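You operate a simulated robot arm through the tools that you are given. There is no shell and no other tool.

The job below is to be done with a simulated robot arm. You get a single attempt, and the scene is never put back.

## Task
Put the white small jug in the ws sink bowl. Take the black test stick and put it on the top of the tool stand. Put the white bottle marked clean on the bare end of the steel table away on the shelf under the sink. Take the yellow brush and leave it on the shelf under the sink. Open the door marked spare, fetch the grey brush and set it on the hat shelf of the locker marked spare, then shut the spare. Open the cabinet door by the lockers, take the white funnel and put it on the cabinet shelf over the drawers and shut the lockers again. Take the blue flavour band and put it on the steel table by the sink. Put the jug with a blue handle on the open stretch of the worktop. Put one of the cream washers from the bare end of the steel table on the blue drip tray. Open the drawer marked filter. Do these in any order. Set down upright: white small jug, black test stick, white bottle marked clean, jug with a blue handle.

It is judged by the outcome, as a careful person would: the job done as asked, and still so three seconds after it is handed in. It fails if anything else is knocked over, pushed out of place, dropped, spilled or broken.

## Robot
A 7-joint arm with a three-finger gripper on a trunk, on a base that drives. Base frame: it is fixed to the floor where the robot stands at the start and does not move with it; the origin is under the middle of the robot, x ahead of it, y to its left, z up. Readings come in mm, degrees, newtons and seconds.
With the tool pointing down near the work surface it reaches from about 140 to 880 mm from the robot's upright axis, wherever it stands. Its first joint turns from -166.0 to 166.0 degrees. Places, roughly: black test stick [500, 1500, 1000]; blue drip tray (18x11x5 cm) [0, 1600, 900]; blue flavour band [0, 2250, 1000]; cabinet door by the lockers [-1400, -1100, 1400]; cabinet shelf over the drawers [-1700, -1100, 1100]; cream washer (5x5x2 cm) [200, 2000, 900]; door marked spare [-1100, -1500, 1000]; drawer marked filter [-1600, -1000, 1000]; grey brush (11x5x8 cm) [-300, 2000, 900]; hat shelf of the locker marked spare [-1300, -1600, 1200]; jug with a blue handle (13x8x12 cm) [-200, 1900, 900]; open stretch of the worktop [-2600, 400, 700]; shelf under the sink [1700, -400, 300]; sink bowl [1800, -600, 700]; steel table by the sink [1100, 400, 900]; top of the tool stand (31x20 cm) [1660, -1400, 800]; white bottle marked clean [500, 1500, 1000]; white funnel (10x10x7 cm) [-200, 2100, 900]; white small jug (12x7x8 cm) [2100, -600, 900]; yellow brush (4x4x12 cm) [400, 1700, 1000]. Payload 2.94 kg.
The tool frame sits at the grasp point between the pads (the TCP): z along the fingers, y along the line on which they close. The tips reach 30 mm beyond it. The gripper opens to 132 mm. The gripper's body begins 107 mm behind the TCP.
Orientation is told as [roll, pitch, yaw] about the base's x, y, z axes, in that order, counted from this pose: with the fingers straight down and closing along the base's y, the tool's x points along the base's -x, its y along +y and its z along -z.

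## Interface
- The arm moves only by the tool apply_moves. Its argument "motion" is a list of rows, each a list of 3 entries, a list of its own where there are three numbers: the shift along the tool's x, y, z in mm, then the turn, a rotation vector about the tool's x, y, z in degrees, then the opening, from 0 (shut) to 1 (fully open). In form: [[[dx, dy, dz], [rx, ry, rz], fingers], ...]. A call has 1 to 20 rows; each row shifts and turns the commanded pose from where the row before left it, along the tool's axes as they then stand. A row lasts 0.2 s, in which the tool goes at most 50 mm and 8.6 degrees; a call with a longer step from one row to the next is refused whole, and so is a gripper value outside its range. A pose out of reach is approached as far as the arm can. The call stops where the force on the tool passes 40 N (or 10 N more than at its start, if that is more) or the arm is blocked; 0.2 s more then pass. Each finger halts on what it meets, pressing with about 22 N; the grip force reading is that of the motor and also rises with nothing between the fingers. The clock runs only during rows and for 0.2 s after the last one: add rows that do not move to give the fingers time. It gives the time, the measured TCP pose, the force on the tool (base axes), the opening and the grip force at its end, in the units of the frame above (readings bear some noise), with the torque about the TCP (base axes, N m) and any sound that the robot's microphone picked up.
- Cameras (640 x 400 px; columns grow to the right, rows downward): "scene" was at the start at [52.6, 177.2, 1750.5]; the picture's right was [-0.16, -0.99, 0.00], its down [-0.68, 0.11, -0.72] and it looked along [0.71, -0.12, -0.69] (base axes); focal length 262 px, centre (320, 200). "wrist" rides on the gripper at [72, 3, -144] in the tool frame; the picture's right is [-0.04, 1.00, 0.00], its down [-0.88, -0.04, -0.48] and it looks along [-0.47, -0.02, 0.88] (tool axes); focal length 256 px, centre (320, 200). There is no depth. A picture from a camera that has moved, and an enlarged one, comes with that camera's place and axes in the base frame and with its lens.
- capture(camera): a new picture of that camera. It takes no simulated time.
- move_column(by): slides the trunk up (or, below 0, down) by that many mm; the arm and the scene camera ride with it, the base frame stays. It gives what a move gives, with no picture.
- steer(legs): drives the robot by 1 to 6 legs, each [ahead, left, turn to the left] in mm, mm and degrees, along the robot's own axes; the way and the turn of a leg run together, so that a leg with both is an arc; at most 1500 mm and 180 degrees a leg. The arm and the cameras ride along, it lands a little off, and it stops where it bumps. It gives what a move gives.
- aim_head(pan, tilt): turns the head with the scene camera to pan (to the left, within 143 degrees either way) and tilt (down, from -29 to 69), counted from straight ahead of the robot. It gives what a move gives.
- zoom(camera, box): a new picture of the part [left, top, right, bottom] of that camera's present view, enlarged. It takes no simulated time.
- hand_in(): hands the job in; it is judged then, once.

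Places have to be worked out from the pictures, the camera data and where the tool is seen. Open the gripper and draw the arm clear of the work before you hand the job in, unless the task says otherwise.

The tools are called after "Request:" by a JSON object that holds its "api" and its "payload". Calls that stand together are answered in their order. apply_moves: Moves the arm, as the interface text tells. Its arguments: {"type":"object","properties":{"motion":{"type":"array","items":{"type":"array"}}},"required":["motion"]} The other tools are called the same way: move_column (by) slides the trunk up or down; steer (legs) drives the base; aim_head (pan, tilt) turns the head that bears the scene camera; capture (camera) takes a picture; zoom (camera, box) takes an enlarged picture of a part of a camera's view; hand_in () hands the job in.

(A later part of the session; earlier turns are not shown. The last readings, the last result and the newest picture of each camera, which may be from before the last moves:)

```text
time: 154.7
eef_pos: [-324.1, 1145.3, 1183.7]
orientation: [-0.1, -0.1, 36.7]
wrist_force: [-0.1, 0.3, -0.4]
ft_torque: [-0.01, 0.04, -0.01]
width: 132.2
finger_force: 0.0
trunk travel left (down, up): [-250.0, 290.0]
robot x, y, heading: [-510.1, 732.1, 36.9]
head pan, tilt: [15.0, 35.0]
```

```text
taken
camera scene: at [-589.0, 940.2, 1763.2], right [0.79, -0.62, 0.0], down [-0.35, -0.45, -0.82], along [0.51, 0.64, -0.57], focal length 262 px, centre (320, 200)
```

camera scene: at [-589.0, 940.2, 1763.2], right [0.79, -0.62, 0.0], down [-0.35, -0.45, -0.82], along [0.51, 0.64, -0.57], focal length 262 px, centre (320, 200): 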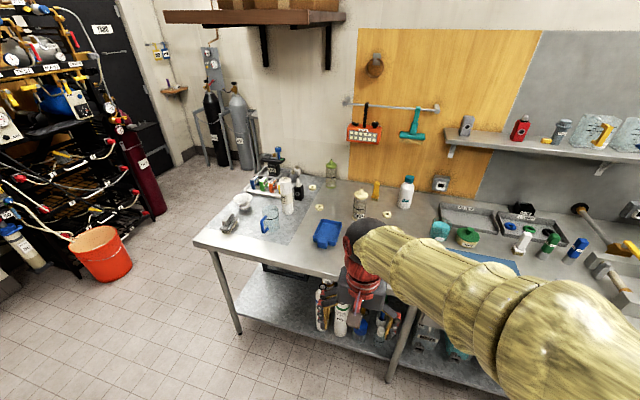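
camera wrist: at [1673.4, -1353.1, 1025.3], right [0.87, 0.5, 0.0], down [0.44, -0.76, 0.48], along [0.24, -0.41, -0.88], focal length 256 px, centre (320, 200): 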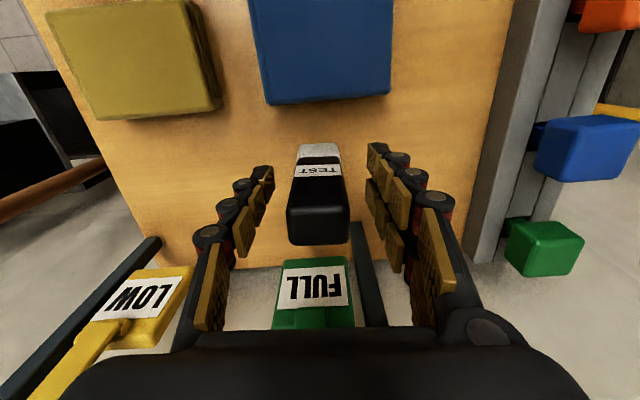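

At u≈-892. Pre-pose: shift the gripper to the bottle's line (u≈-946), tilt 58°, then drive up to the bench.

Request:
{"api": "apply_moves", "payload": {"motion": [[[0, -41, 0], [0, -7.25, 0], 0.9], [[0, -41, 0], [0, -7.25, 0], 0.9], [[0, -41, 0], [0, -7.25, 0], 0.9], [[0, -41, 0], [0, -7.25, 0], 0.9], [[0, 0, 0], [0, -7.25, 0], 0.9], [[0, 0, 0], [0, -7.25, 0], 0.9], [[0, 0, 0], [0, -7.25, 0], 0.9], [[0, 0, 0], [0, -7.25, 0], 0.9], [[0, 0, 0], [0, 0, 0], 0.9]]}}

Request:
{"api": "steer", "payload": {"legs": [[455, 0, 0]]}}

Request:
{"api": "aim_head", "payload": {"pan": 10, "tilt": 40}}

Request:
{"api": "capture", "payload": {"camera": "scene"}}

Request:
{"api": "capture", "payload": {"camera": "wrist"}}

```text
time: 156.7
eef_pos: [-225.6, 1012.4, 1184.9]
orientation: [0.0, -58.2, 36.8]
wrist_force: [-0.5, 0.4, 0.1]
ft_torque: [-0.02, 0.02, -0.02]
width: 118.9
finger_force: 0.0
trunk travel left (down, up): [-250.0, 290.0]
robot x, y, heading: [-506.2, 733.6, 37.2]
head pan, tilt: [15.0, 35.0]
```

```text
time: 159.4
eef_pos: [137.2, 1283.7, 1183.7]
orientation: [0.0, -58.1, 36.6]
wrist_force: [-0.9, -0.1, 0.0]
ft_torque: [-0.02, 0.01, 0.01]
width: 119.0
finger_force: 0.0
trunk travel left (down, up): [-250.0, 290.0]
robot x, y, heading: [-141.5, 1009.9, 36.3]
head pan, tilt: [15.0, 35.0]
```

```text
time: 160.1
eef_pos: [138.3, 1284.4, 1182.3]
orientation: [-0.1, -58.1, 36.6]
wrist_force: [-0.5, 0.3, 0.3]
ft_torque: [0.0, 0.02, 0.0]
width: 119.0
finger_force: 0.0
trunk travel left (down, up): [-250.0, 290.0]
robot x, y, heading: [-141.0, 1006.0, 36.9]
head pan, tilt: [10.0, 40.0]
```

```text
taken
camera scene: at [-221.3, 1205.2, 1755.7], right [0.73, -0.68, 0.0], down [-0.44, -0.47, -0.77], along [0.52, 0.56, -0.64], focal length 262 px, centre (320, 200)
```

scene: 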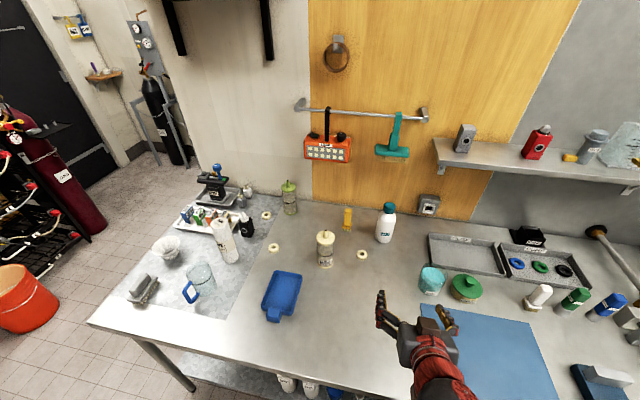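

```text
taken
camera wrist: at [7.9, 1191.4, 1199.0], right [-0.58, 0.82, 0.04], down [0.07, 0.01, 1.0], along [0.81, 0.58, -0.06], focal length 256 px, centre (320, 200)
```

wrist: 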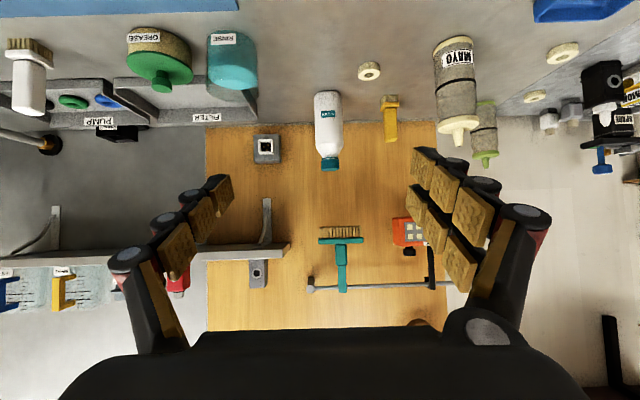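

Bottle centre estimated at F≈1333, L≈967 (robot-aligned axes). Moving to a standoff 150 mm short along the tool axis.

Request:
{"api": "apply_moves", "payload": {"motion": [[[-12, 2.1, 41], [0, 0, 0], 0.9], [[-12, 2.1, 41], [0, 0, 0], 0.9], [[-12, 2.1, 41], [0, 0, 0], 0.9], [[-12, 2.1, 41], [0, 0, 0], 0.9], [[-12, 2.1, 41], [0, 0, 0], 0.9], [[-12, 2.1, 41], [0, 0, 0], 0.9], [[-12, 2.1, 41], [0, 0, 0], 0.9], [[-12, 2.1, 41], [0, 0, 0], 0.9], [[0, 0, 0], [0, 0, 0], 0.9]]}}

Request:
{"api": "capture", "payload": {"camera": "wrist"}}

Request:
{"api": "zoom", "payload": {"camera": "scene", "box": [300, 170, 500, 295]}}

```text
time: 162.1
eef_pos: [391.5, 1495.4, 1092.0]
orientation: [-0.1, -58.2, 36.6]
wrist_force: [0.7, -0.7, -1.1]
ft_torque: [-0.02, 0.0, -0.01]
width: 118.9
finger_force: 0.1
trunk travel left (down, up): [-250.0, 290.0]
robot x, y, heading: [-143.3, 1010.1, 37.0]
head pan, tilt: [10.0, 40.0]
```

```text
taken
camera wrist: at [261.4, 1403.1, 1107.0], right [-0.58, 0.82, 0.04], down [0.07, 0.01, 1.0], along [0.81, 0.58, -0.06], focal length 256 px, centre (320, 200)
```

wrist: 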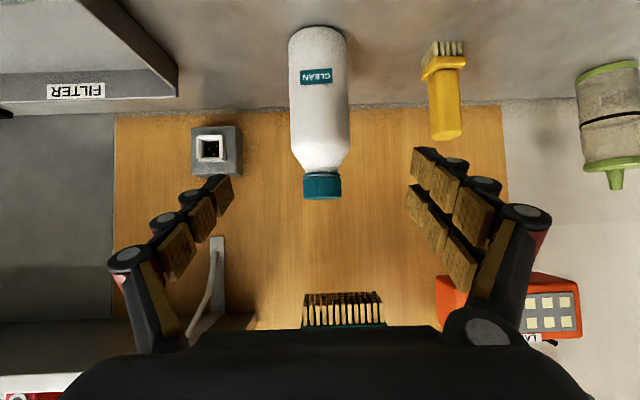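

```text
3.20 times, centred on (400, 232) of scene
camera zoom: at [-220.8, 1205.7, 1755.6], right [0.73, -0.68, 0.0], down [-0.44, -0.47, -0.77], along [0.52, 0.56, -0.64], focal length 837 px, centre (64, 96)
```

zoom: 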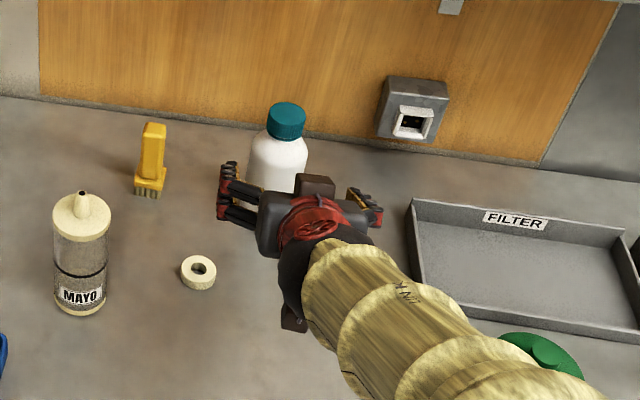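

Aligned within a few mm. Advance 154 mm along the tool axis to straddle the bottle body.

Request:
{"api": "apply_moves", "payload": {"motion": [[[-0.5, 1, 38.5], [0, 0, 0], 0.9], [[-0.5, 1, 38.5], [0, 0, 0], 0.9], [[-0.5, 1, 38.5], [0, 0, 0], 0.9], [[-0.5, 1, 38.5], [0, 0, 0], 0.9], [[0, 0, 0], [0, 0, 0], 0.9]]}}

Request:
{"api": "capture", "payload": {"camera": "wrist"}}

Request:
{"api": "zoom", "payload": {"camera": "scene", "box": [300, 170, 500, 295]}}

```text
time: 163.3
eef_pos: [494.8, 1575.7, 1011.4]
orientation: [0.0, -58.1, 36.7]
wrist_force: [0.8, 0.2, 0.5]
ft_torque: [0.02, 0.01, 0.0]
width: 119.0
finger_force: 0.2
trunk travel left (down, up): [-250.0, 290.0]
robot x, y, heading: [-140.9, 1007.9, 36.6]
head pan, tilt: [10.0, 40.0]
```

```text
taken
camera wrist: at [364.2, 1483.0, 1027.0], right [-0.58, 0.82, 0.04], down [0.07, 0.01, 1.0], along [0.81, 0.58, -0.06], focal length 256 px, centre (320, 200)
```

wrist: 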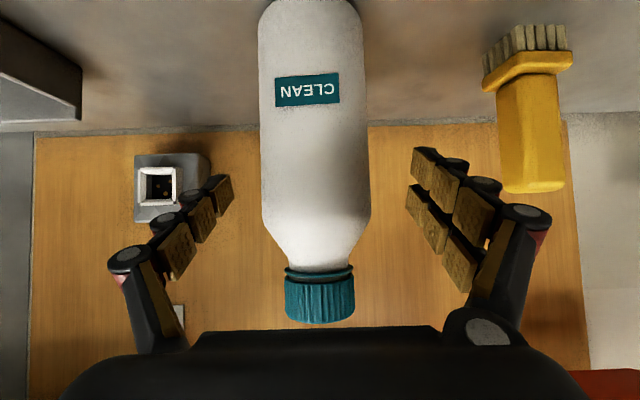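

```text
3.20 times, centred on (400, 232) of scene
camera zoom: at [-220.7, 1205.8, 1755.7], right [0.73, -0.68, 0.0], down [-0.44, -0.47, -0.77], along [0.52, 0.56, -0.64], focal length 837 px, centre (64, 96)
```

zoom: 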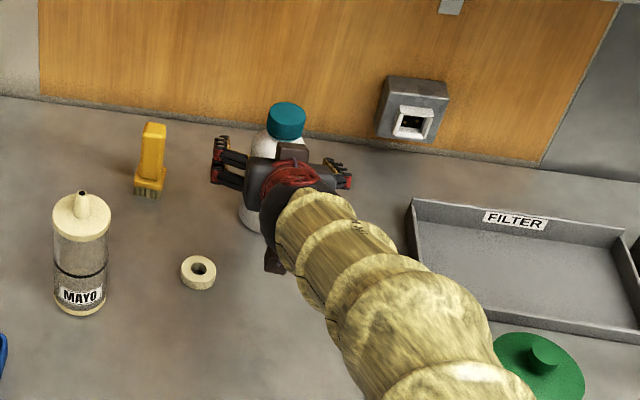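

Bottle centred; nudge 12 mm further forward and close.

Request:
{"api": "apply_moves", "payload": {"motion": [[[-6.3, 0, 10.2], [0, 0, 0], 0.8], [[0, 0, 0], [0, 0, 0], 0.65], [[0, 0, 0], [0, 0, 0], 0.55], [[0, 0, 0], [0, 0, 0], 0.48], [[0, 0, 0], [0, 0, 0], 0.42], [[0, 0, 0], [0, 0, 0], 0.42], [[0, 0, 0], [0, 0, 0], 0.42]]}}

Request:
{"api": "capture", "payload": {"camera": "wrist"}}

```text
time: 164.9
eef_pos: [505.0, 1581.2, 1011.2]
orientation: [0.1, -58.2, 36.7]
wrist_force: [2.3, -0.2, 2.5]
ft_torque: [0.0, -0.15, -0.01]
width: 67.8
finger_force: 21.6
trunk travel left (down, up): [-250.0, 290.0]
robot x, y, heading: [-143.0, 1010.0, 36.4]
head pan, tilt: [10.0, 40.0]
```

```text
taken
camera wrist: at [374.6, 1489.2, 1027.5], right [-0.58, 0.82, 0.04], down [0.07, 0.01, 1.0], along [0.81, 0.58, -0.06], focal length 256 px, centre (320, 200)
```

wrist: 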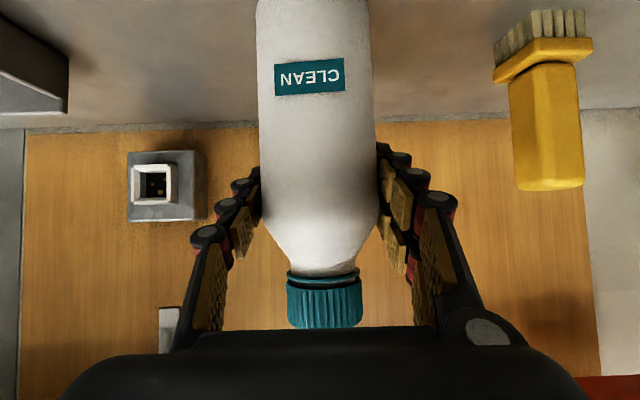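

Bottle held (68 mm). Lift 40 mm, then retreat back and up.

Request:
{"api": "apply_moves", "payload": {"motion": [[[-17, 0, -10.5], [0, 0, 0], 0.4], [[-25, 0, -16], [0, 0, 0], 0.4], [[8.4, 0, -41.9], [0, 0, 0], 0.4], [[8.4, 0, -41.9], [0, 0, 0], 0.4], [[8.4, 0, -41.9], [0, 0, 0], 0.4], [[8.4, 0, -41.9], [0, 0, 0], 0.4], [[8.4, 0, -41.9], [0, 0, 0], 0.4], [[8.4, 0, -41.9], [0, 0, 0], 0.4], [[8.4, 0, -41.9], [0, 0, 0], 0.4], [[8.4, 0, -41.9], [0, 0, 0], 0.4], [[8.4, 0, -41.9], [0, 0, 0], 0.4], [[0, 0, 0], [0, 0, 0], 0.4]]}}

Request:
{"api": "capture", "payload": {"camera": "scene"}}

```text
time: 167.5
eef_pos: [216.0, 1366.5, 1197.8]
orientation: [-0.1, -58.1, 36.6]
wrist_force: [-0.2, 0.2, -3.0]
ft_torque: [0.0, -0.03, 0.0]
width: 67.9
finger_force: 22.6
trunk travel left (down, up): [-250.0, 290.0]
robot x, y, heading: [-145.0, 1008.0, 37.0]
head pan, tilt: [10.0, 40.0]
```

```text
taken
camera scene: at [-221.2, 1205.3, 1755.6], right [0.73, -0.68, 0.0], down [-0.44, -0.47, -0.77], along [0.52, 0.56, -0.64], focal length 262 px, centre (320, 200)
```

scene: 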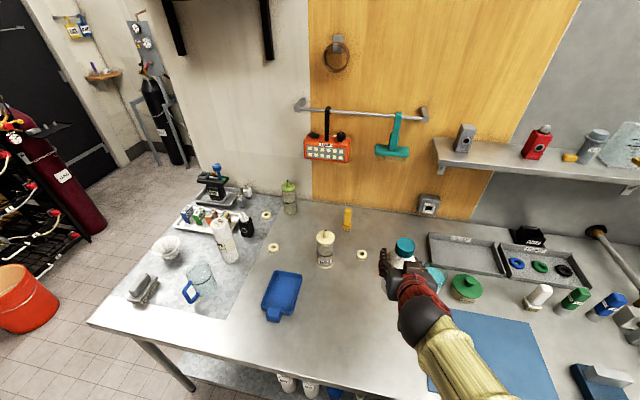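

Bottle secured. Driving back and right to in front of the sink's free shelf area (u≈1200).

Request:
{"api": "steer", "payload": {"legs": [[-590, 0, 0], [0, -1450, 0], [0, -640, 0]]}}

Request:
{"api": "aim_head", "payload": {"pan": 10, "tilt": 30}}

Request:
{"api": "capture", "payload": {"camera": "scene"}}

```text
time: 180.7
eef_pos: [1009.2, -624.5, 1197.2]
orientation: [0.0, -58.0, 37.6]
wrist_force: [-0.3, 0.7, -4.4]
ft_torque: [0.05, -0.02, -0.01]
width: 67.9
finger_force: 21.7
trunk travel left (down, up): [-250.0, 290.0]
robot x, y, heading: [657.8, -989.0, 37.7]
head pan, tilt: [10.0, 40.0]
```

```text
time: 181.4
eef_pos: [1008.3, -624.8, 1197.7]
orientation: [0.0, -58.0, 37.7]
wrist_force: [0.9, 0.1, -4.3]
ft_torque: [-0.02, -0.02, 0.01]
width: 67.7
finger_force: 22.2
trunk travel left (down, up): [-250.0, 290.0]
robot x, y, heading: [657.7, -991.0, 38.0]
head pan, tilt: [10.0, 30.0]
```

```text
taken
camera scene: at [578.0, -789.4, 1770.9], right [0.74, -0.67, 0.0], down [-0.34, -0.37, -0.87], along [0.58, 0.64, -0.5], focal length 262 px, centre (320, 200)
```

scene: 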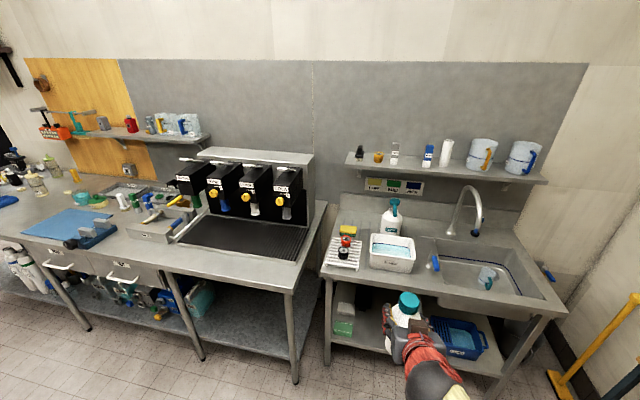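

Now extend forward to v≈720 (still ~100 mm short of the sink front), lower the trunk 190, then lower the arm.

Request:
{"api": "apply_moves", "payload": {"motion": [[[-21.7, 0, 34.8], [0, 0, 0], 0.4], [[-21.7, 0, 34.8], [0, 0, 0], 0.4], [[-21.7, 0, 34.8], [0, 0, 0], 0.4], [[-21.7, 0, 34.8], [0, 0, 0], 0.4], [[-21.7, 0, 34.8], [0, 0, 0], 0.4], [[-21.7, 0, 34.8], [0, 0, 0], 0.4], [[-21.7, 0, 34.8], [0, 0, 0], 0.4], [[0, 0, 0], [0, 0, 0], 0.4]]}}

Request:
{"api": "move_column", "payload": {"by": -190}}

Request:
{"api": "apply_moves", "payload": {"motion": [[[34, 0, 21.2], [0, 0, 0], 0.4], [[34, 0, 21.2], [0, 0, 0], 0.4], [[34, 0, 21.2], [0, 0, 0], 0.4], [[34, 0, 21.2], [0, 0, 0], 0.4], [[34, 0, 21.2], [0, 0, 0], 0.4], [[34, 0, 21.2], [0, 0, 0], 0.4], [[34, 0, 21.2], [0, 0, 0], 0.4], [[34, 0, 21.2], [0, 0, 0], 0.4], [[34, 0, 21.2], [0, 0, 0], 0.4], [[34, 0, 21.2], [0, 0, 0], 0.4], [[0, 0, 0], [0, 0, 0], 0.4]]}}

Request:
{"api": "capture", "payload": {"camera": "scene"}}

Request:
{"api": "capture", "payload": {"camera": "wrist"}}

```text
time: 183.2
eef_pos: [1239.9, -449.4, 1194.9]
orientation: [-0.1, -58.0, 37.5]
wrist_force: [0.0, 0.8, -4.4]
ft_torque: [0.03, 0.01, 0.01]
width: 67.7
finger_force: 21.9
trunk travel left (down, up): [-250.0, 290.0]
robot x, y, heading: [655.2, -987.9, 37.6]
head pan, tilt: [10.0, 30.0]
```

```text
time: 185.3
eef_pos: [1239.1, -448.8, 1006.3]
orientation: [0.0, -58.1, 37.6]
wrist_force: [-0.8, 0.3, -4.4]
ft_torque: [0.01, -0.03, 0.0]
width: 67.7
finger_force: 21.6
trunk travel left (down, up): [-60.0, 480.0]
robot x, y, heading: [655.6, -989.3, 37.7]
head pan, tilt: [10.0, 30.0]
```

```text
time: 187.7
eef_pos: [1239.4, -452.3, 603.8]
orientation: [0.0, -58.1, 37.6]
wrist_force: [0.6, 0.9, -4.7]
ft_torque: [0.01, -0.05, 0.01]
width: 67.9
finger_force: 22.0
trunk travel left (down, up): [-60.0, 480.0]
robot x, y, heading: [654.7, -987.8, 37.8]
head pan, tilt: [10.0, 30.0]
```

```text
taken
camera scene: at [578.7, -788.8, 1581.0], right [0.74, -0.67, 0.0], down [-0.34, -0.37, -0.87], along [0.58, 0.64, -0.5], focal length 262 px, centre (320, 200)
```

scene: 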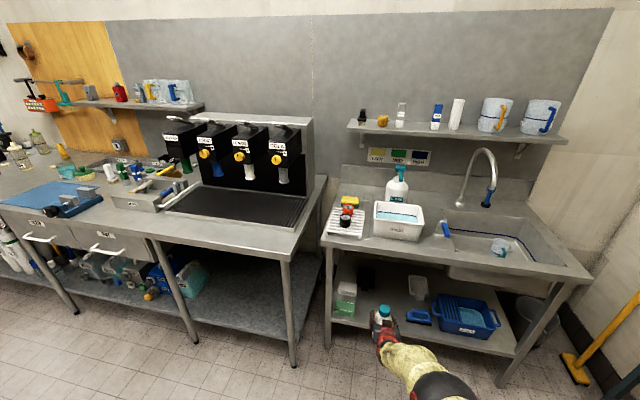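

```text
taken
camera wrist: at [1111.7, -545.0, 619.2], right [-0.59, 0.81, 0.04], down [0.07, 0.01, 1.0], along [0.8, 0.59, -0.06], focal length 256 px, centre (320, 200)
```

wrist: 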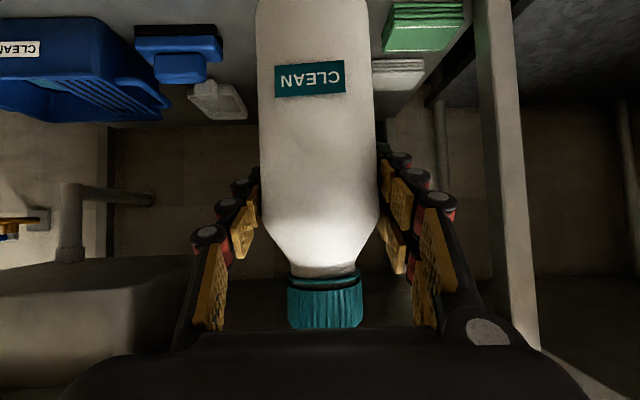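

Good—no limits hit. Lower another 140 mm, then check.

Request:
{"api": "apply_moves", "payload": {"motion": [[[34, -8, 21.2], [0, 0, 0], 0.4], [[34, -8, 21.2], [0, 0, 0], 0.4], [[34, -8, 21.2], [0, 0, 0], 0.4], [[17, 0, 10.6], [0, 0, 0], 0.4], [[0, 0, 0], [0, 0, 0], 0.4]]}}

Request:
{"api": "capture", "payload": {"camera": "scene"}}

Request:
{"api": "capture", "payload": {"camera": "wrist"}}

```text
time: 188.9
eef_pos: [1201.7, -472.4, 508.1]
orientation: [-0.6, -57.9, 37.6]
wrist_force: [-0.2, 0.3, -4.3]
ft_torque: [0.02, -0.02, -0.01]
width: 67.7
finger_force: 21.7
out of reach, approached as far as the arm can: row 1, 2, 3, 4
trunk travel left (down, up): [-60.0, 480.0]
robot x, y, heading: [656.2, -988.3, 38.0]
head pan, tilt: [10.0, 30.0]
```

```text
taken
camera scene: at [578.4, -789.1, 1581.0], right [0.74, -0.67, 0.0], down [-0.34, -0.37, -0.87], along [0.58, 0.64, -0.5], focal length 262 px, centre (320, 200)
```

scene: 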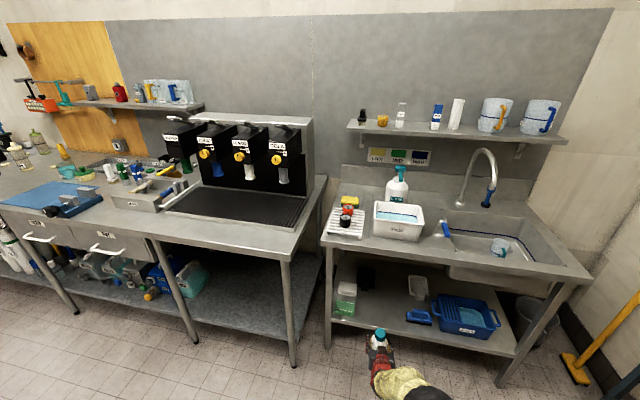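

```text
taken
camera wrist: at [1072.7, -565.5, 523.3], right [-0.58, 0.81, 0.03], down [0.07, 0.01, 1.0], along [0.81, 0.58, -0.06], focal length 256 px, centre (320, 200)
```

wrist: 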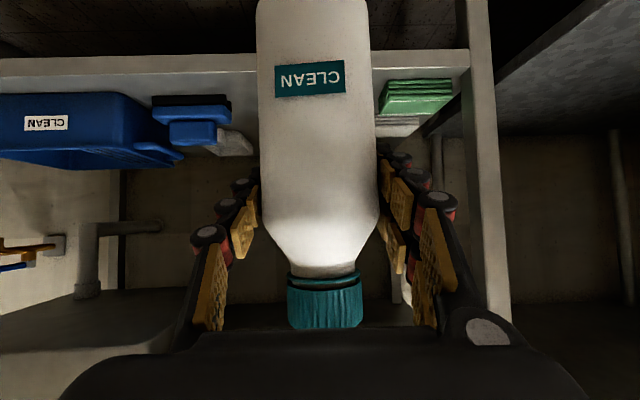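

A reach limit shows near z≈508. I test whether being closer allows lower: retract 100 mm then down 80 mm.

Request:
{"api": "apply_moves", "payload": {"motion": [[[21.2, 0, -33.9], [0, 0, 0], 0.4], [[21.2, 0, -33.9], [0, 0, 0], 0.4], [[10.6, 0, -17], [0, 0, 0], 0.4], [[34, 0, 21.2], [0, 0, 0], 0.4], [[34, 0, 21.2], [0, 0, 0], 0.4], [[0, 0, 0], [0, 0, 0], 0.4]]}}

```text
time: 190.3
eef_pos: [1134.4, -523.4, 470.8]
orientation: [-4.7, -57.6, 41.5]
wrist_force: [0.2, 0.6, -4.3]
ft_torque: [0.02, 0.01, 0.03]
width: 67.6
finger_force: 21.9
out of reach, approached as far as the arm can: row 1, 2, 3, 4, 5
trunk travel left (down, up): [-60.0, 480.0]
robot x, y, heading: [657.9, -986.5, 37.9]
head pan, tilt: [10.0, 30.0]
```

Lower trunk the last 55 mm and see pose quality.

Request:
{"api": "move_column", "payload": {"by": -55}}

Request:
{"api": "apply_moves", "payload": {"motion": [[[-8, 0, -5], [0, 0, 0], 0.4], [[0, 0, 0], [0, 0, 0], 0.4]]}}

Request:
{"api": "capture", "payload": {"camera": "wrist"}}

Request:
{"api": "capture", "payload": {"camera": "scene"}}

```text
time: 191.3
eef_pos: [1134.2, -525.0, 415.6]
orientation: [-4.6, -57.6, 41.4]
wrist_force: [-0.1, -0.3, -4.2]
ft_torque: [-0.03, -0.02, 0.03]
width: 67.8
finger_force: 22.4
trunk travel left (down, up): [-5.0, 535.0]
robot x, y, heading: [656.4, -988.3, 37.6]
head pan, tilt: [10.0, 30.0]
```

```text
time: 191.9
eef_pos: [1135.4, -524.2, 424.9]
orientation: [-4.6, -57.7, 41.3]
wrist_force: [-0.3, -0.6, -3.8]
ft_torque: [0.03, 0.0, 0.0]
width: 67.8
finger_force: 21.5
trunk travel left (down, up): [-5.0, 535.0]
robot x, y, heading: [655.5, -990.9, 37.6]
head pan, tilt: [10.0, 30.0]
```

```text
taken
camera wrist: at [1005.3, -617.8, 441.5], right [-0.59, 0.81, -0.01], down [0.05, 0.05, 1.0], along [0.81, 0.59, -0.07], focal length 256 px, centre (320, 200)
```

wrist: 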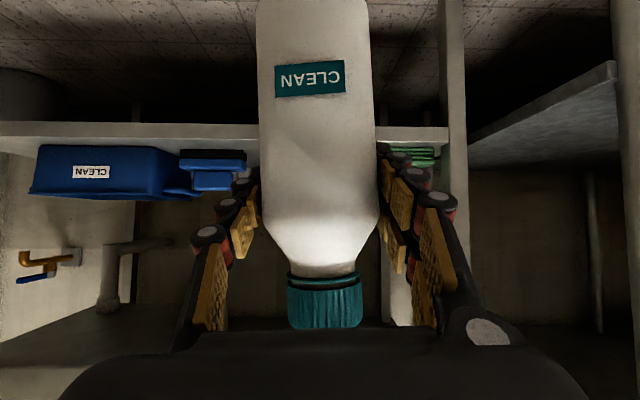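

```text
taken
camera scene: at [578.3, -789.1, 1526.0], right [0.74, -0.67, 0.0], down [-0.34, -0.37, -0.87], along [0.58, 0.64, -0.5], focal length 262 px, centre (320, 200)
```

scene: 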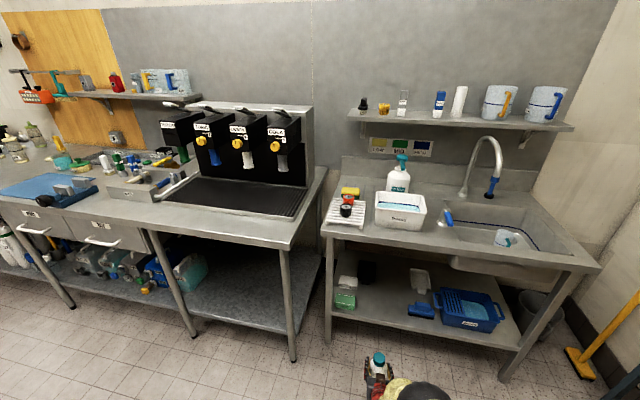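

Pose acceptable (bottle tilt ~2.5°, bottom ≈15 mm above shelf). Raise 10 mm more and drive in, first part way.

Request:
{"api": "apply_moves", "payload": {"motion": [[[-9, 0, -5.5], [0, 0, 0], 0.4], [[0, 0, 0], [0, 0, 0], 0.4]]}}

Request:
{"api": "steer", "payload": {"legs": [[230, -25, -0.6]]}}

Request:
{"api": "capture", "payload": {"camera": "wrist"}}

Request:
{"api": "aim_head", "payload": {"pan": 0, "tilt": 50}}

Request:
{"api": "capture", "payload": {"camera": "scene"}}

```text
time: 192.5
eef_pos: [1132.5, -523.9, 435.7]
orientation: [-4.7, -57.6, 41.5]
wrist_force: [0.9, -0.8, -4.5]
ft_torque: [0.04, 0.0, 0.01]
width: 67.9
finger_force: 22.3
trunk travel left (down, up): [-5.0, 535.0]
robot x, y, heading: [655.3, -991.7, 37.5]
head pan, tilt: [10.0, 30.0]
```

```text
time: 194.2
eef_pos: [1335.5, -410.2, 435.6]
orientation: [-4.7, -57.7, 40.8]
wrist_force: [0.7, -0.3, -4.1]
ft_torque: [0.0, 0.0, 0.0]
width: 68.1
finger_force: 22.1
trunk travel left (down, up): [-5.0, 535.0]
robot x, y, heading: [850.9, -871.4, 37.1]
head pan, tilt: [10.0, 30.0]
```

```text
taken
camera wrist: at [1205.2, -503.1, 451.9], right [-0.58, 0.81, -0.01], down [0.05, 0.04, 1.0], along [0.81, 0.58, -0.07], focal length 256 px, centre (320, 200)
```

wrist: 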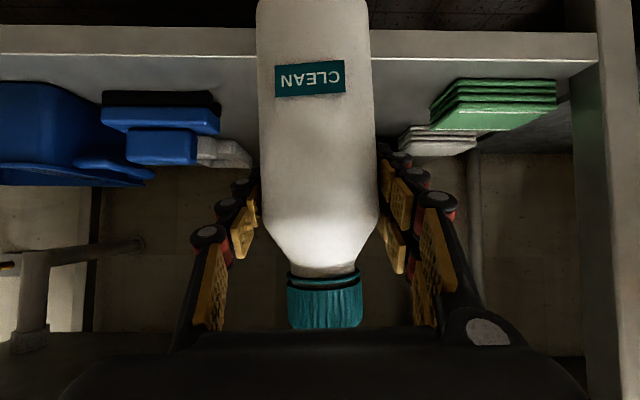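

```text
time: 195.0
eef_pos: [1335.2, -410.9, 435.6]
orientation: [-4.7, -57.6, 40.8]
wrist_force: [-0.1, 0.5, -4.4]
ft_torque: [0.02, 0.0, -0.02]
width: 68.3
finger_force: 22.2
trunk travel left (down, up): [-5.0, 535.0]
robot x, y, heading: [852.5, -873.2, 37.0]
head pan, tilt: [0.0, 50.0]
```

```text
taken
camera scene: at [776.7, -689.8, 1496.5], right [0.6, -0.8, 0.0], down [-0.61, -0.46, -0.64], along [0.51, 0.39, -0.77], focal length 262 px, centre (320, 200)
```

scene: 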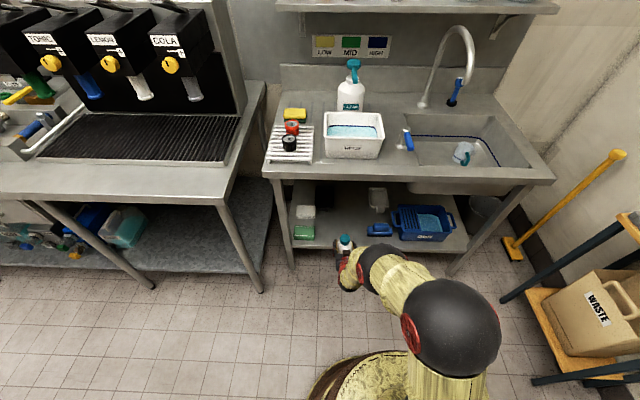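

Lined up between the blue item and the green block. Drive in another 160 mm.

Request:
{"api": "steer", "payload": {"legs": [[160, 0, 0]]}}

Request:
{"api": "capture", "payload": {"camera": "wrist"}}

Request:
{"api": "capture", "payload": {"camera": "scene"}}

```text
time: 196.5
eef_pos: [1469.5, -310.5, 435.3]
orientation: [-4.7, -57.5, 40.8]
wrist_force: [-0.1, -0.5, -3.8]
ft_torque: [0.03, -0.01, 0.01]
width: 68.3
finger_force: 22.5
trunk travel left (down, up): [-5.0, 535.0]
robot x, y, heading: [987.6, -769.4, 36.6]
head pan, tilt: [0.0, 50.0]
```

```text
taken
camera wrist: at [1339.4, -403.4, 451.8], right [-0.58, 0.82, -0.01], down [0.05, 0.04, 1.0], along [0.81, 0.58, -0.07], focal length 256 px, centre (320, 200)
```

wrist: 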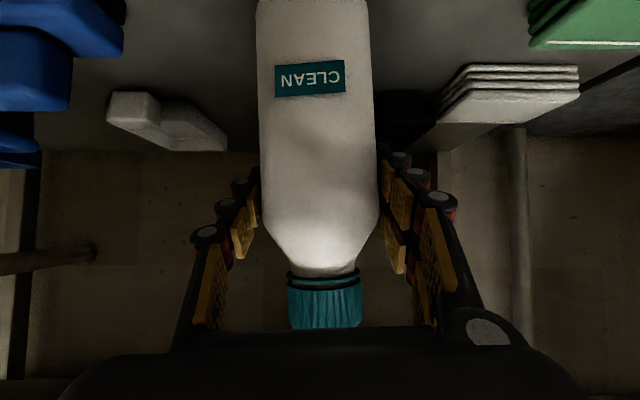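

```text
taken
camera scene: at [910.3, -589.3, 1496.5], right [0.6, -0.8, 0.0], down [-0.61, -0.46, -0.64], along [0.51, 0.39, -0.77], focal length 262 px, centre (320, 200)
```

scene: 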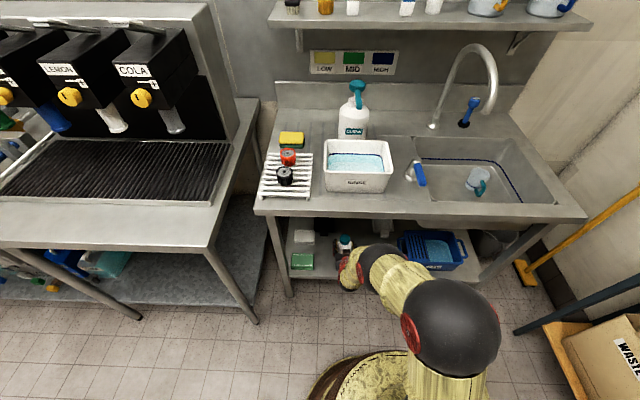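

Over the free shelf spot (u≈1130, v≈989). Lower in small steps until contact.

Request:
{"api": "apply_moves", "payload": {"motion": [[[8.5, 0, 5.3], [0, 0, 0], 0.4], [[8.5, 0, 5.3], [0, 0, 0], 0.4], [[0, 0, 0], [0, 0, 0], 0.4]]}}

Request:
{"api": "apply_moves", "payload": {"motion": [[[4, 0, 2.6], [0, 0, 0], 0.4], [[4, 0, 2.6], [0, 0, 0], 0.4], [[0, 0, 0], [0, 0, 0], 0.4]]}}

```text
time: 197.3
eef_pos: [1469.6, -313.3, 414.8]
orientation: [-4.6, -57.7, 40.7]
wrist_force: [0.1, 0.5, -5.0]
ft_torque: [0.0, -0.01, -0.01]
width: 67.7
finger_force: 21.9
trunk travel left (down, up): [-5.0, 535.0]
robot x, y, heading: [988.7, -769.1, 36.7]
head pan, tilt: [0.0, 50.0]
```

```text
time: 198.1
eef_pos: [1471.9, -310.8, 409.9]
orientation: [-4.7, -58.0, 40.7]
wrist_force: [3.5, 0.5, 14.7]
ft_torque: [0.43, -0.14, -0.07]
width: 68.2
finger_force: 22.0
trunk travel left (down, up): [-5.0, 535.0]
robot x, y, heading: [985.7, -775.6, 36.8]
head pan, tilt: [0.0, 50.0]
```

Contact (~19 N change). Open slowly.

Request:
{"api": "apply_moves", "payload": {"motion": [[[0, 0, 0], [0, 0, 0], 0.5], [[0, 0, 0], [0, 0, 0], 0.53], [[0, 0, 0], [0, 0, 0], 0.56], [[0, 0, 0], [0, 0, 0], 0.62], [[0, 0, 0], [0, 0, 0], 0.7], [[0, 0, 0], [0, 0, 0], 0.8], [[0, 0, 0], [0, 0, 0], 0.8], [[0, 0, 0], [0, 0, 0], 0.8]]}}

Request:
{"api": "capture", "payload": {"camera": "wrist"}}

```text
time: 199.9
eef_pos: [1468.5, -313.6, 406.1]
orientation: [-4.7, -57.6, 40.7]
wrist_force: [0.8, -0.1, -0.5]
ft_torque: [-0.02, -0.02, 0.01]
width: 105.4
finger_force: 0.0
trunk travel left (down, up): [-5.0, 535.0]
robot x, y, heading: [985.6, -768.7, 37.0]
head pan, tilt: [0.0, 50.0]
```

```text
taken
camera wrist: at [1339.6, -404.3, 423.2], right [-0.58, 0.82, -0.01], down [0.05, 0.04, 1.0], along [0.81, 0.58, -0.07], focal length 256 px, centre (320, 200)
```

wrist: 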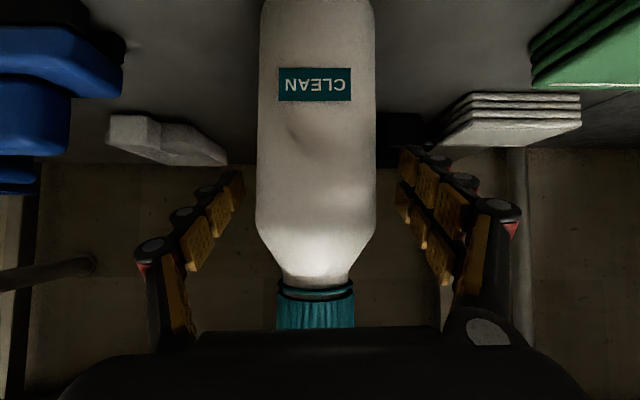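

Bottle stands upright. Back the base straight out.

Request:
{"api": "steer", "payload": {"legs": [[-380, 0, 0]]}}

Request:
{"api": "capture", "payload": {"camera": "wrist"}}

Request:
{"api": "aim_head", "payload": {"pan": 5, "tilt": 35}}

Request:
{"api": "capture", "payload": {"camera": "scene"}}

```text
time: 202.3
eef_pos: [1168.4, -541.6, 407.6]
orientation: [-4.7, -57.7, 40.4]
wrist_force: [-0.1, 0.1, 0.8]
ft_torque: [0.02, 0.01, -0.01]
width: 105.8
finger_force: 0.1
trunk travel left (down, up): [-5.0, 535.0]
robot x, y, heading: [682.4, -994.5, 36.5]
head pan, tilt: [0.0, 50.0]
```

```text
taken
camera wrist: at [1037.3, -632.9, 423.2], right [-0.58, 0.82, -0.01], down [0.05, 0.04, 1.0], along [0.82, 0.57, -0.07], focal length 256 px, centre (320, 200)
```

wrist: 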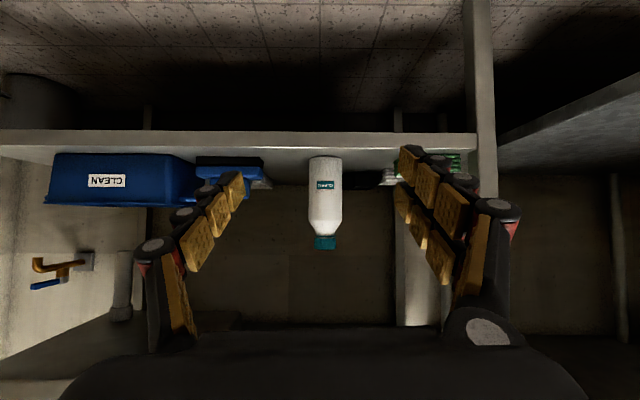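

```text
time: 203.1
eef_pos: [1167.5, -540.8, 406.6]
orientation: [-4.7, -57.6, 40.4]
wrist_force: [0.2, 0.8, 0.4]
ft_torque: [0.0, -0.01, -0.01]
width: 105.8
finger_force: 0.1
trunk travel left (down, up): [-5.0, 535.0]
robot x, y, heading: [679.7, -999.3, 36.6]
head pan, tilt: [5.0, 35.0]
```

```text
taken
camera scene: at [611.2, -803.8, 1518.1], right [0.67, -0.75, 0.0], down [-0.43, -0.38, -0.82], along [0.61, 0.54, -0.57], focal length 262 px, centre (320, 200)
```

scene: 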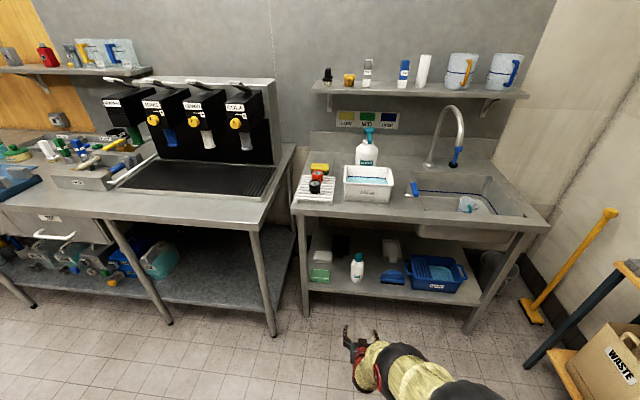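

Bottle placed upright on the shelf. Now raise trunk/arm and go for the yellow brush.

Request:
{"api": "move_column", "payload": {"by": 245}}

Request:
{"api": "apply_moves", "payload": {"motion": [[[-34, 0, -21], [0, 0, 0], 0.8], [[-34, 0, -21], [0, 0, 0], 0.8], [[-34, 0, -21], [0, 0, 0], 0.8], [[-34, 0, -21], [0, 0, 0], 0.8], [[-34, 0, -21], [0, 0, 0], 0.8], [[-34, 0, -21], [0, 0, 0], 0.8], [[-34, 0, -21], [0, 0, 0], 0.8], [[-34, 0, -21], [0, 0, 0], 0.8], [[-34, 0, -21], [0, 0, 0], 0.8], [[-34, 0, -21], [0, 0, 0], 0.8], [[-34, 0, -21], [0, 0, 0], 0.8], [[-34, 0, -21], [0, 0, 0], 0.8], [[-34, 0, -21], [0, 0, 0], 0.8], [[0, 0, 0], [0, 0, 0], 0.8]]}}

Request:
{"api": "apply_moves", "payload": {"motion": [[[21.5, 0, -34], [0, 0, 0], 0.8], [[21.5, 0, -34], [0, 0, 0], 0.8], [[21.5, 0, -34], [0, 0, 0], 0.8], [[21.5, 0, -34], [0, 0, 0], 0.8], [[21.5, 0, -34], [0, 0, 0], 0.8], [[0, 0, 0], [0, 0, 0], 0.8]]}}

Request:
{"api": "steer", "payload": {"legs": [[0, 1450, 0], [0, 740, 0], [0, 0, 8]]}}

```text
time: 205.6
eef_pos: [1167.0, -541.7, 650.6]
orientation: [-4.6, -57.6, 40.4]
wrist_force: [-1.5, 0.2, 0.5]
ft_torque: [-0.02, -0.02, 0.02]
width: 105.6
finger_force: 0.1
trunk travel left (down, up): [-250.0, 290.0]
robot x, y, heading: [682.3, -1000.4, 36.7]
head pan, tilt: [5.0, 35.0]
```

```text
time: 208.6
eef_pos: [1160.3, -520.0, 1171.9]
orientation: [-4.6, -57.6, 40.6]
wrist_force: [-0.9, -0.4, 0.0]
ft_torque: [0.01, -0.01, -0.01]
width: 105.7
finger_force: 0.0
trunk travel left (down, up): [-250.0, 290.0]
robot x, y, heading: [682.4, -999.0, 36.6]
head pan, tilt: [5.0, 35.0]
```

```text
time: 210.0
eef_pos: [998.5, -640.9, 1170.1]
orientation: [-4.7, -57.7, 40.3]
wrist_force: [-0.3, 0.5, 0.2]
ft_torque: [-0.01, 0.03, 0.0]
width: 105.4
finger_force: 0.1
trunk travel left (down, up): [-250.0, 290.0]
robot x, y, heading: [682.7, -997.1, 36.4]
head pan, tilt: [5.0, 35.0]
```

```text
time: 221.5
eef_pos: [-336.0, 1183.4, 1170.7]
orientation: [-4.7, -57.6, 47.4]
wrist_force: [0.7, 0.8, -0.2]
ft_torque: [-0.05, -0.01, 0.01]
width: 105.3
finger_force: 0.0
trunk travel left (down, up): [-250.0, 290.0]
robot x, y, heading: [-603.9, 789.7, 43.4]
head pan, tilt: [5.0, 35.0]
```

Correct the small roll error and drive up to the bench.

Request:
{"api": "apply_moves", "payload": {"motion": [[[0, 0, 0], [-4.7, 0, 0], 0.6], [[0, 0, 0], [0, 0, 0], 0.55]]}}

Request:
{"api": "steer", "payload": {"legs": [[495, -57, 1]]}}

Request:
{"api": "aim_head", "payload": {"pan": 10, "tilt": 35}}

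Request:
{"api": "capture", "payload": {"camera": "scene"}}

Request:
{"api": "capture", "payload": {"camera": "wrist"}}

```text
time: 222.1
eef_pos: [-336.9, 1182.6, 1171.5]
orientation: [0.2, -57.6, 47.4]
wrist_force: [-0.3, -1.1, 0.0]
ft_torque: [0.05, 0.02, 0.02]
width: 72.2
finger_force: 0.1
trunk travel left (down, up): [-250.0, 290.0]
robot x, y, heading: [-609.1, 792.8, 44.0]
head pan, tilt: [5.0, 35.0]
```

```text
time: 225.0
eef_pos: [46.8, 1491.2, 1171.4]
orientation: [0.0, -57.5, 48.7]
wrist_force: [0.5, -1.0, 0.3]
ft_torque: [0.01, 0.01, 0.0]
width: 72.8
finger_force: 0.1
trunk travel left (down, up): [-250.0, 290.0]
robot x, y, heading: [-216.1, 1092.1, 44.7]
head pan, tilt: [5.0, 35.0]
```

```text
time: 225.7
eef_pos: [46.6, 1490.6, 1173.1]
orientation: [0.2, -57.7, 48.6]
wrist_force: [0.0, 0.4, 0.4]
ft_torque: [0.02, 0.02, 0.01]
width: 72.5
finger_force: 0.1
trunk travel left (down, up): [-250.0, 290.0]
robot x, y, heading: [-216.0, 1092.3, 44.7]
head pan, tilt: [10.0, 35.0]
```

```text
taken
camera scene: at [-319.8, 1278.2, 1763.2], right [0.82, -0.58, 0.0], down [-0.33, -0.47, -0.82], along [0.47, 0.67, -0.57], focal length 262 px, centre (320, 200)
```

scene: 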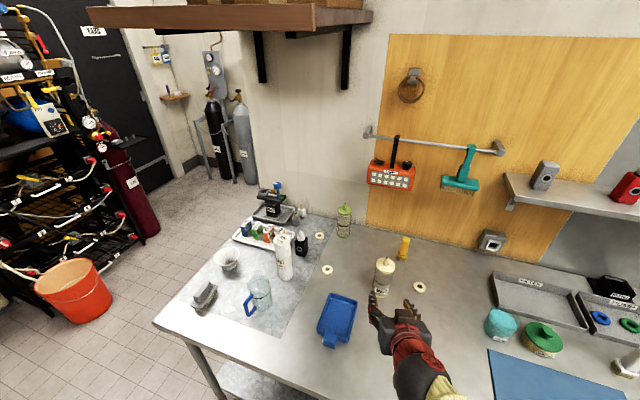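

```text
taken
camera wrist: at [-60.5, 1373.6, 1188.3], right [-0.73, 0.68, 0.04], down [0.07, 0.03, 1.0], along [0.67, 0.73, -0.07], focal length 256 px, centre (320, 200)
```

wrist: 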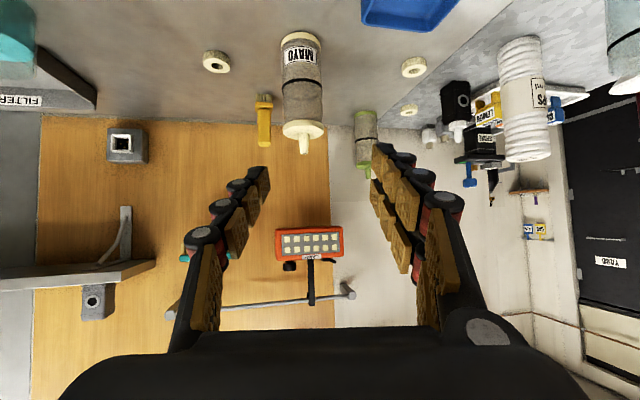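

Brush located near (414,1712). I yaw 8° more to keep clear of the MAYO bottle, shift right, then approach to a standoff.

Request:
{"api": "apply_moves", "payload": {"motion": [[[0, 0, 0], [-6.76, 0, -4.27], 0.55], [[0, -37, 0], [0, 0, 0], 0.55], [[0, -37, 0], [0, 0, 0], 0.55], [[0, -37, 0], [0, 0, 0], 0.55], [[0, -37, 0], [0, 0, 0], 0.55], [[0, -36, 0], [0, 0, 0], 0.55], [[-8.1, 0, 38.3], [0, 0, 0], 0.55], [[-8.1, 0, 38.3], [0, 0, 0], 0.55], [[-8.1, 0, 38.3], [0, 0, 0], 0.55], [[-8.1, 0, 38.3], [0, 0, 0], 0.55], [[-8.1, 0, 38.3], [0, 0, 0], 0.55], [[-8.1, 0, 38.3], [0, 0, 0], 0.55], [[-8.1, 0, 38.3], [0, 0, 0], 0.55], [[0, 0, 0], [0, 0, 0], 0.55]]}}

Request:
{"api": "capture", "payload": {"camera": "wrist"}}

Request:
{"api": "zoom", "payload": {"camera": "scene", "box": [320, 200, 480, 300]}}

```text
time: 228.7
eef_pos: [341.6, 1605.0, 1073.6]
orientation: [0.1, -57.7, 56.7]
wrist_force: [-0.5, 0.6, 0.6]
ft_torque: [-0.02, -0.01, -0.01]
width: 72.6
finger_force: 0.0
trunk travel left (down, up): [-250.0, 290.0]
robot x, y, heading: [-218.7, 1092.5, 45.0]
head pan, tilt: [10.0, 35.0]
```

```text
taken
camera wrist: at [252.2, 1472.9, 1091.1], right [-0.82, 0.57, 0.04], down [0.07, 0.04, 1.0], along [0.57, 0.82, -0.07], focal length 256 px, centre (320, 200)
```

wrist: 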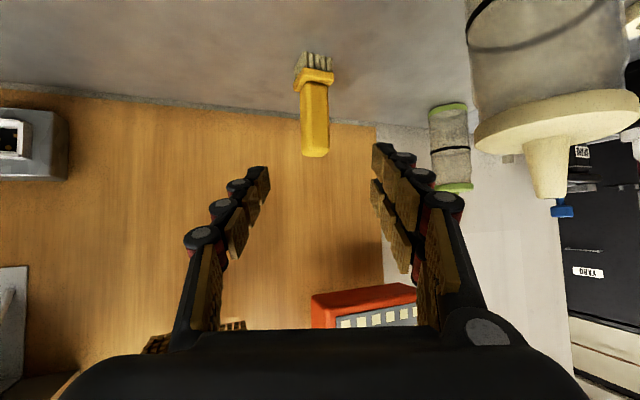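

```text
4.00 times, centred on (400, 250) of scene
camera zoom: at [-319.3, 1278.7, 1763.2], right [0.82, -0.58, 0.0], down [-0.33, -0.47, -0.82], along [0.47, 0.67, -0.57], focal length 1047 px, centre (0, 0)
```

zoom: 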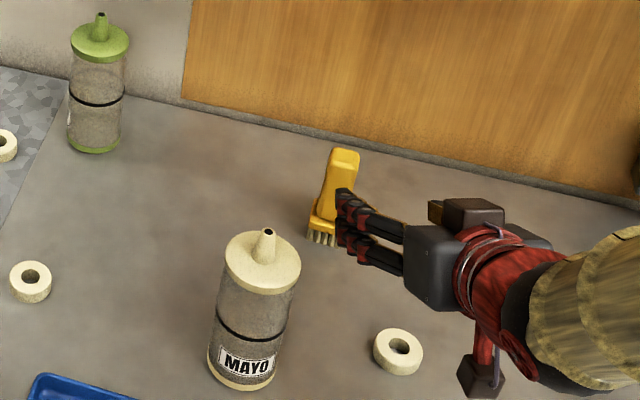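

Brush aligned (L offset ~6 mm). Advance ~141 mm along the axis, then verify before closing.

Request:
{"api": "apply_moves", "payload": {"motion": [[[-0.6, -1.5, 35.4], [0, 0, 0], 0.55], [[-0.6, -1.5, 35.4], [0, 0, 0], 0.55], [[-0.6, -1.5, 35.4], [0, 0, 0], 0.55], [[-0.6, -1.5, 35.4], [0, 0, 0], 0.55], [[0, 0, 0], [0, 0, 0], 0.55]]}}

Request:
{"api": "capture", "payload": {"camera": "wrist"}}

Request:
{"api": "zoom", "payload": {"camera": "scene", "box": [340, 200, 500, 300]}}

```text
time: 229.9
eef_pos: [412.0, 1699.9, 1002.3]
orientation: [0.2, -57.6, 56.6]
wrist_force: [0.3, -0.3, 0.0]
ft_torque: [0.0, 0.0, -0.01]
width: 72.6
finger_force: 0.0
trunk travel left (down, up): [-250.0, 290.0]
robot x, y, heading: [-215.9, 1087.4, 44.8]
head pan, tilt: [10.0, 35.0]
```

```text
taken
camera wrist: at [322.2, 1568.4, 1018.5], right [-0.82, 0.57, 0.04], down [0.07, 0.04, 1.0], along [0.57, 0.82, -0.07], focal length 256 px, centre (320, 200)
```

wrist: 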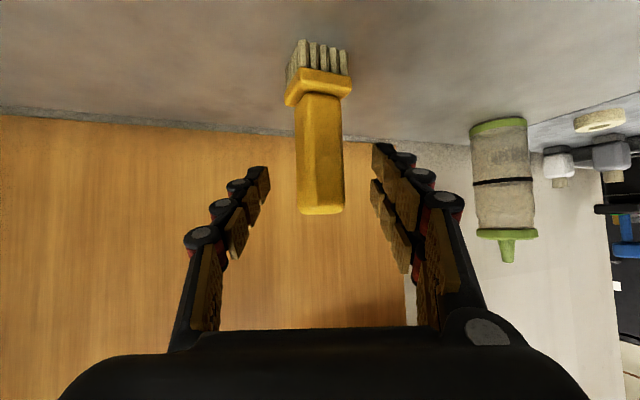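

```text
4.00 times, centred on (420, 250) of scene
camera zoom: at [-319.3, 1278.7, 1763.2], right [0.82, -0.58, 0.0], down [-0.33, -0.47, -0.82], along [0.47, 0.67, -0.57], focal length 1047 px, centre (-80, 0)
```

zoom: 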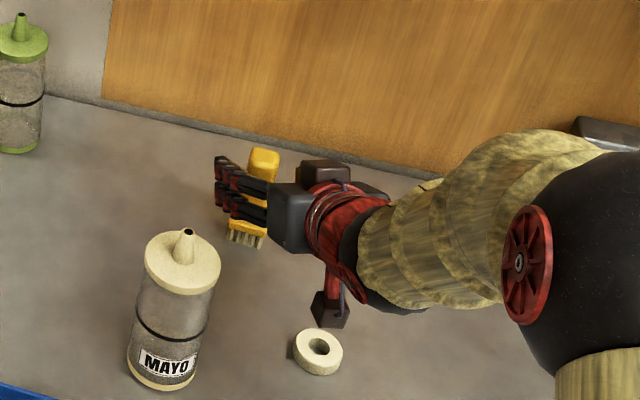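

Slight forward (≈10 mm) and down (5 mm) nudge, then close on the handle.

Request:
{"api": "apply_moves", "payload": {"motion": [[[-1, 2, 11], [0, 0, 0], 0.5], [[0, 0, 0], [0, 0, 0], 0.4], [[0, 0, 0], [0, 0, 0], 0.3], [[0, 0, 0], [0, 0, 0], 0.2], [[0, 0, 0], [0, 0, 0], 0.12], [[0, 0, 0], [0, 0, 0], 0.1], [[0, 0, 0], [0, 0, 0], 0.1]]}}

Request:
{"api": "capture", "payload": {"camera": "wrist"}}

```text
time: 231.5
eef_pos: [416.0, 1710.6, 996.7]
orientation: [0.1, -57.6, 56.5]
wrist_force: [0.0, -0.5, 0.2]
ft_torque: [0.02, -0.01, 0.01]
width: 36.9
finger_force: 22.5
trunk travel left (down, up): [-250.0, 290.0]
robot x, y, heading: [-214.2, 1090.5, 44.6]
head pan, tilt: [10.0, 35.0]
```

```text
taken
camera wrist: at [326.1, 1578.9, 1013.6], right [-0.82, 0.57, 0.04], down [0.07, 0.04, 1.0], along [0.57, 0.82, -0.07], focal length 256 px, centre (320, 200)
```

wrist: 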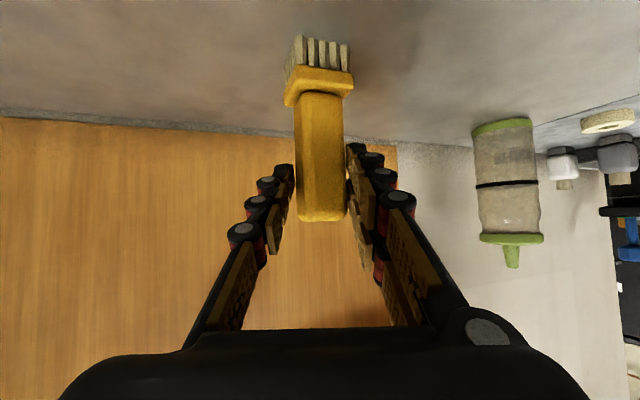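

Brush gripped (37 mm). Lift and retreat along the tool axis.

Request:
{"api": "apply_moves", "payload": {"motion": [[[-17, 0, -10.5], [0, 0, 0], 0.1], [[-34, 0, -21], [0, 0, 0], 0.1], [[0, 0, -42], [0, 0, 0], 0.1], [[0, 0, -42], [0, 0, 0], 0.1], [[0, 0, -42], [0, 0, 0], 0.1], [[0, 0, -42], [0, 0, 0], 0.1], [[10, 0, -42], [0, 0, 0], 0.1], [[20, 0, -36], [0, 0, 0], 0.1], [[20, 0, -36], [0, 0, 0], 0.1], [[20, 0, -36], [6.76, 0, 4.27], 0.1], [[0, 0, 0], [6.76, 0, 4.27], 0.1], [[0, 0, 0], [0, 0, 0], 0.1]]}}

Request:
{"api": "capture", "payload": {"camera": "scene"}}

```text
time: 234.1
eef_pos: [248.8, 1456.9, 1168.1]
orientation: [-0.2, -57.5, 40.7]
wrist_force: [0.1, -0.2, -0.8]
ft_torque: [-0.04, 0.05, 0.02]
width: 29.3
finger_force: 21.9
trunk travel left (down, up): [-250.0, 290.0]
robot x, y, heading: [-216.9, 1091.4, 44.7]
head pan, tilt: [10.0, 35.0]
```

```text
taken
camera scene: at [-319.3, 1278.7, 1763.2], right [0.82, -0.58, 0.0], down [-0.33, -0.47, -0.82], along [0.47, 0.67, -0.57], focal length 262 px, centre (320, 200)
```

scene: 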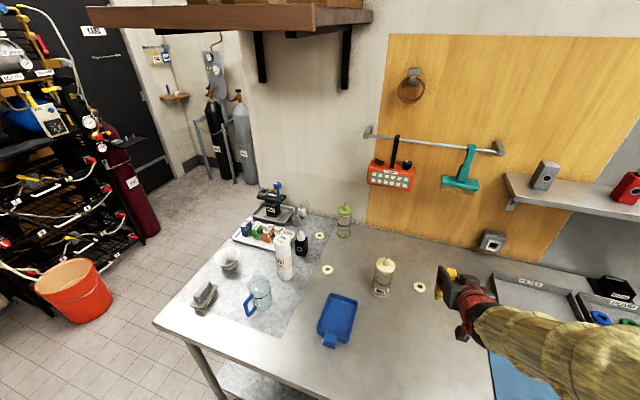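

The grip settled to 29 mm; check the brush in hand.

Request:
{"api": "capture", "payload": {"camera": "wrist"}}

```text
taken
camera wrist: at [126.8, 1355.0, 1184.8], right [-0.63, 0.77, 0.04], down [0.08, 0.02, 1.0], along [0.77, 0.63, -0.07], focal length 256 px, centre (320, 200)
```

wrist: 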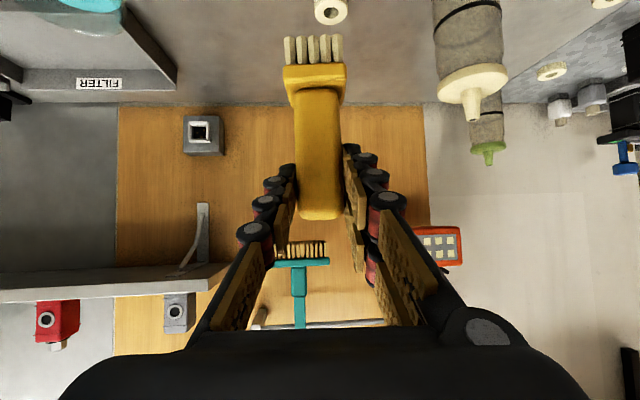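

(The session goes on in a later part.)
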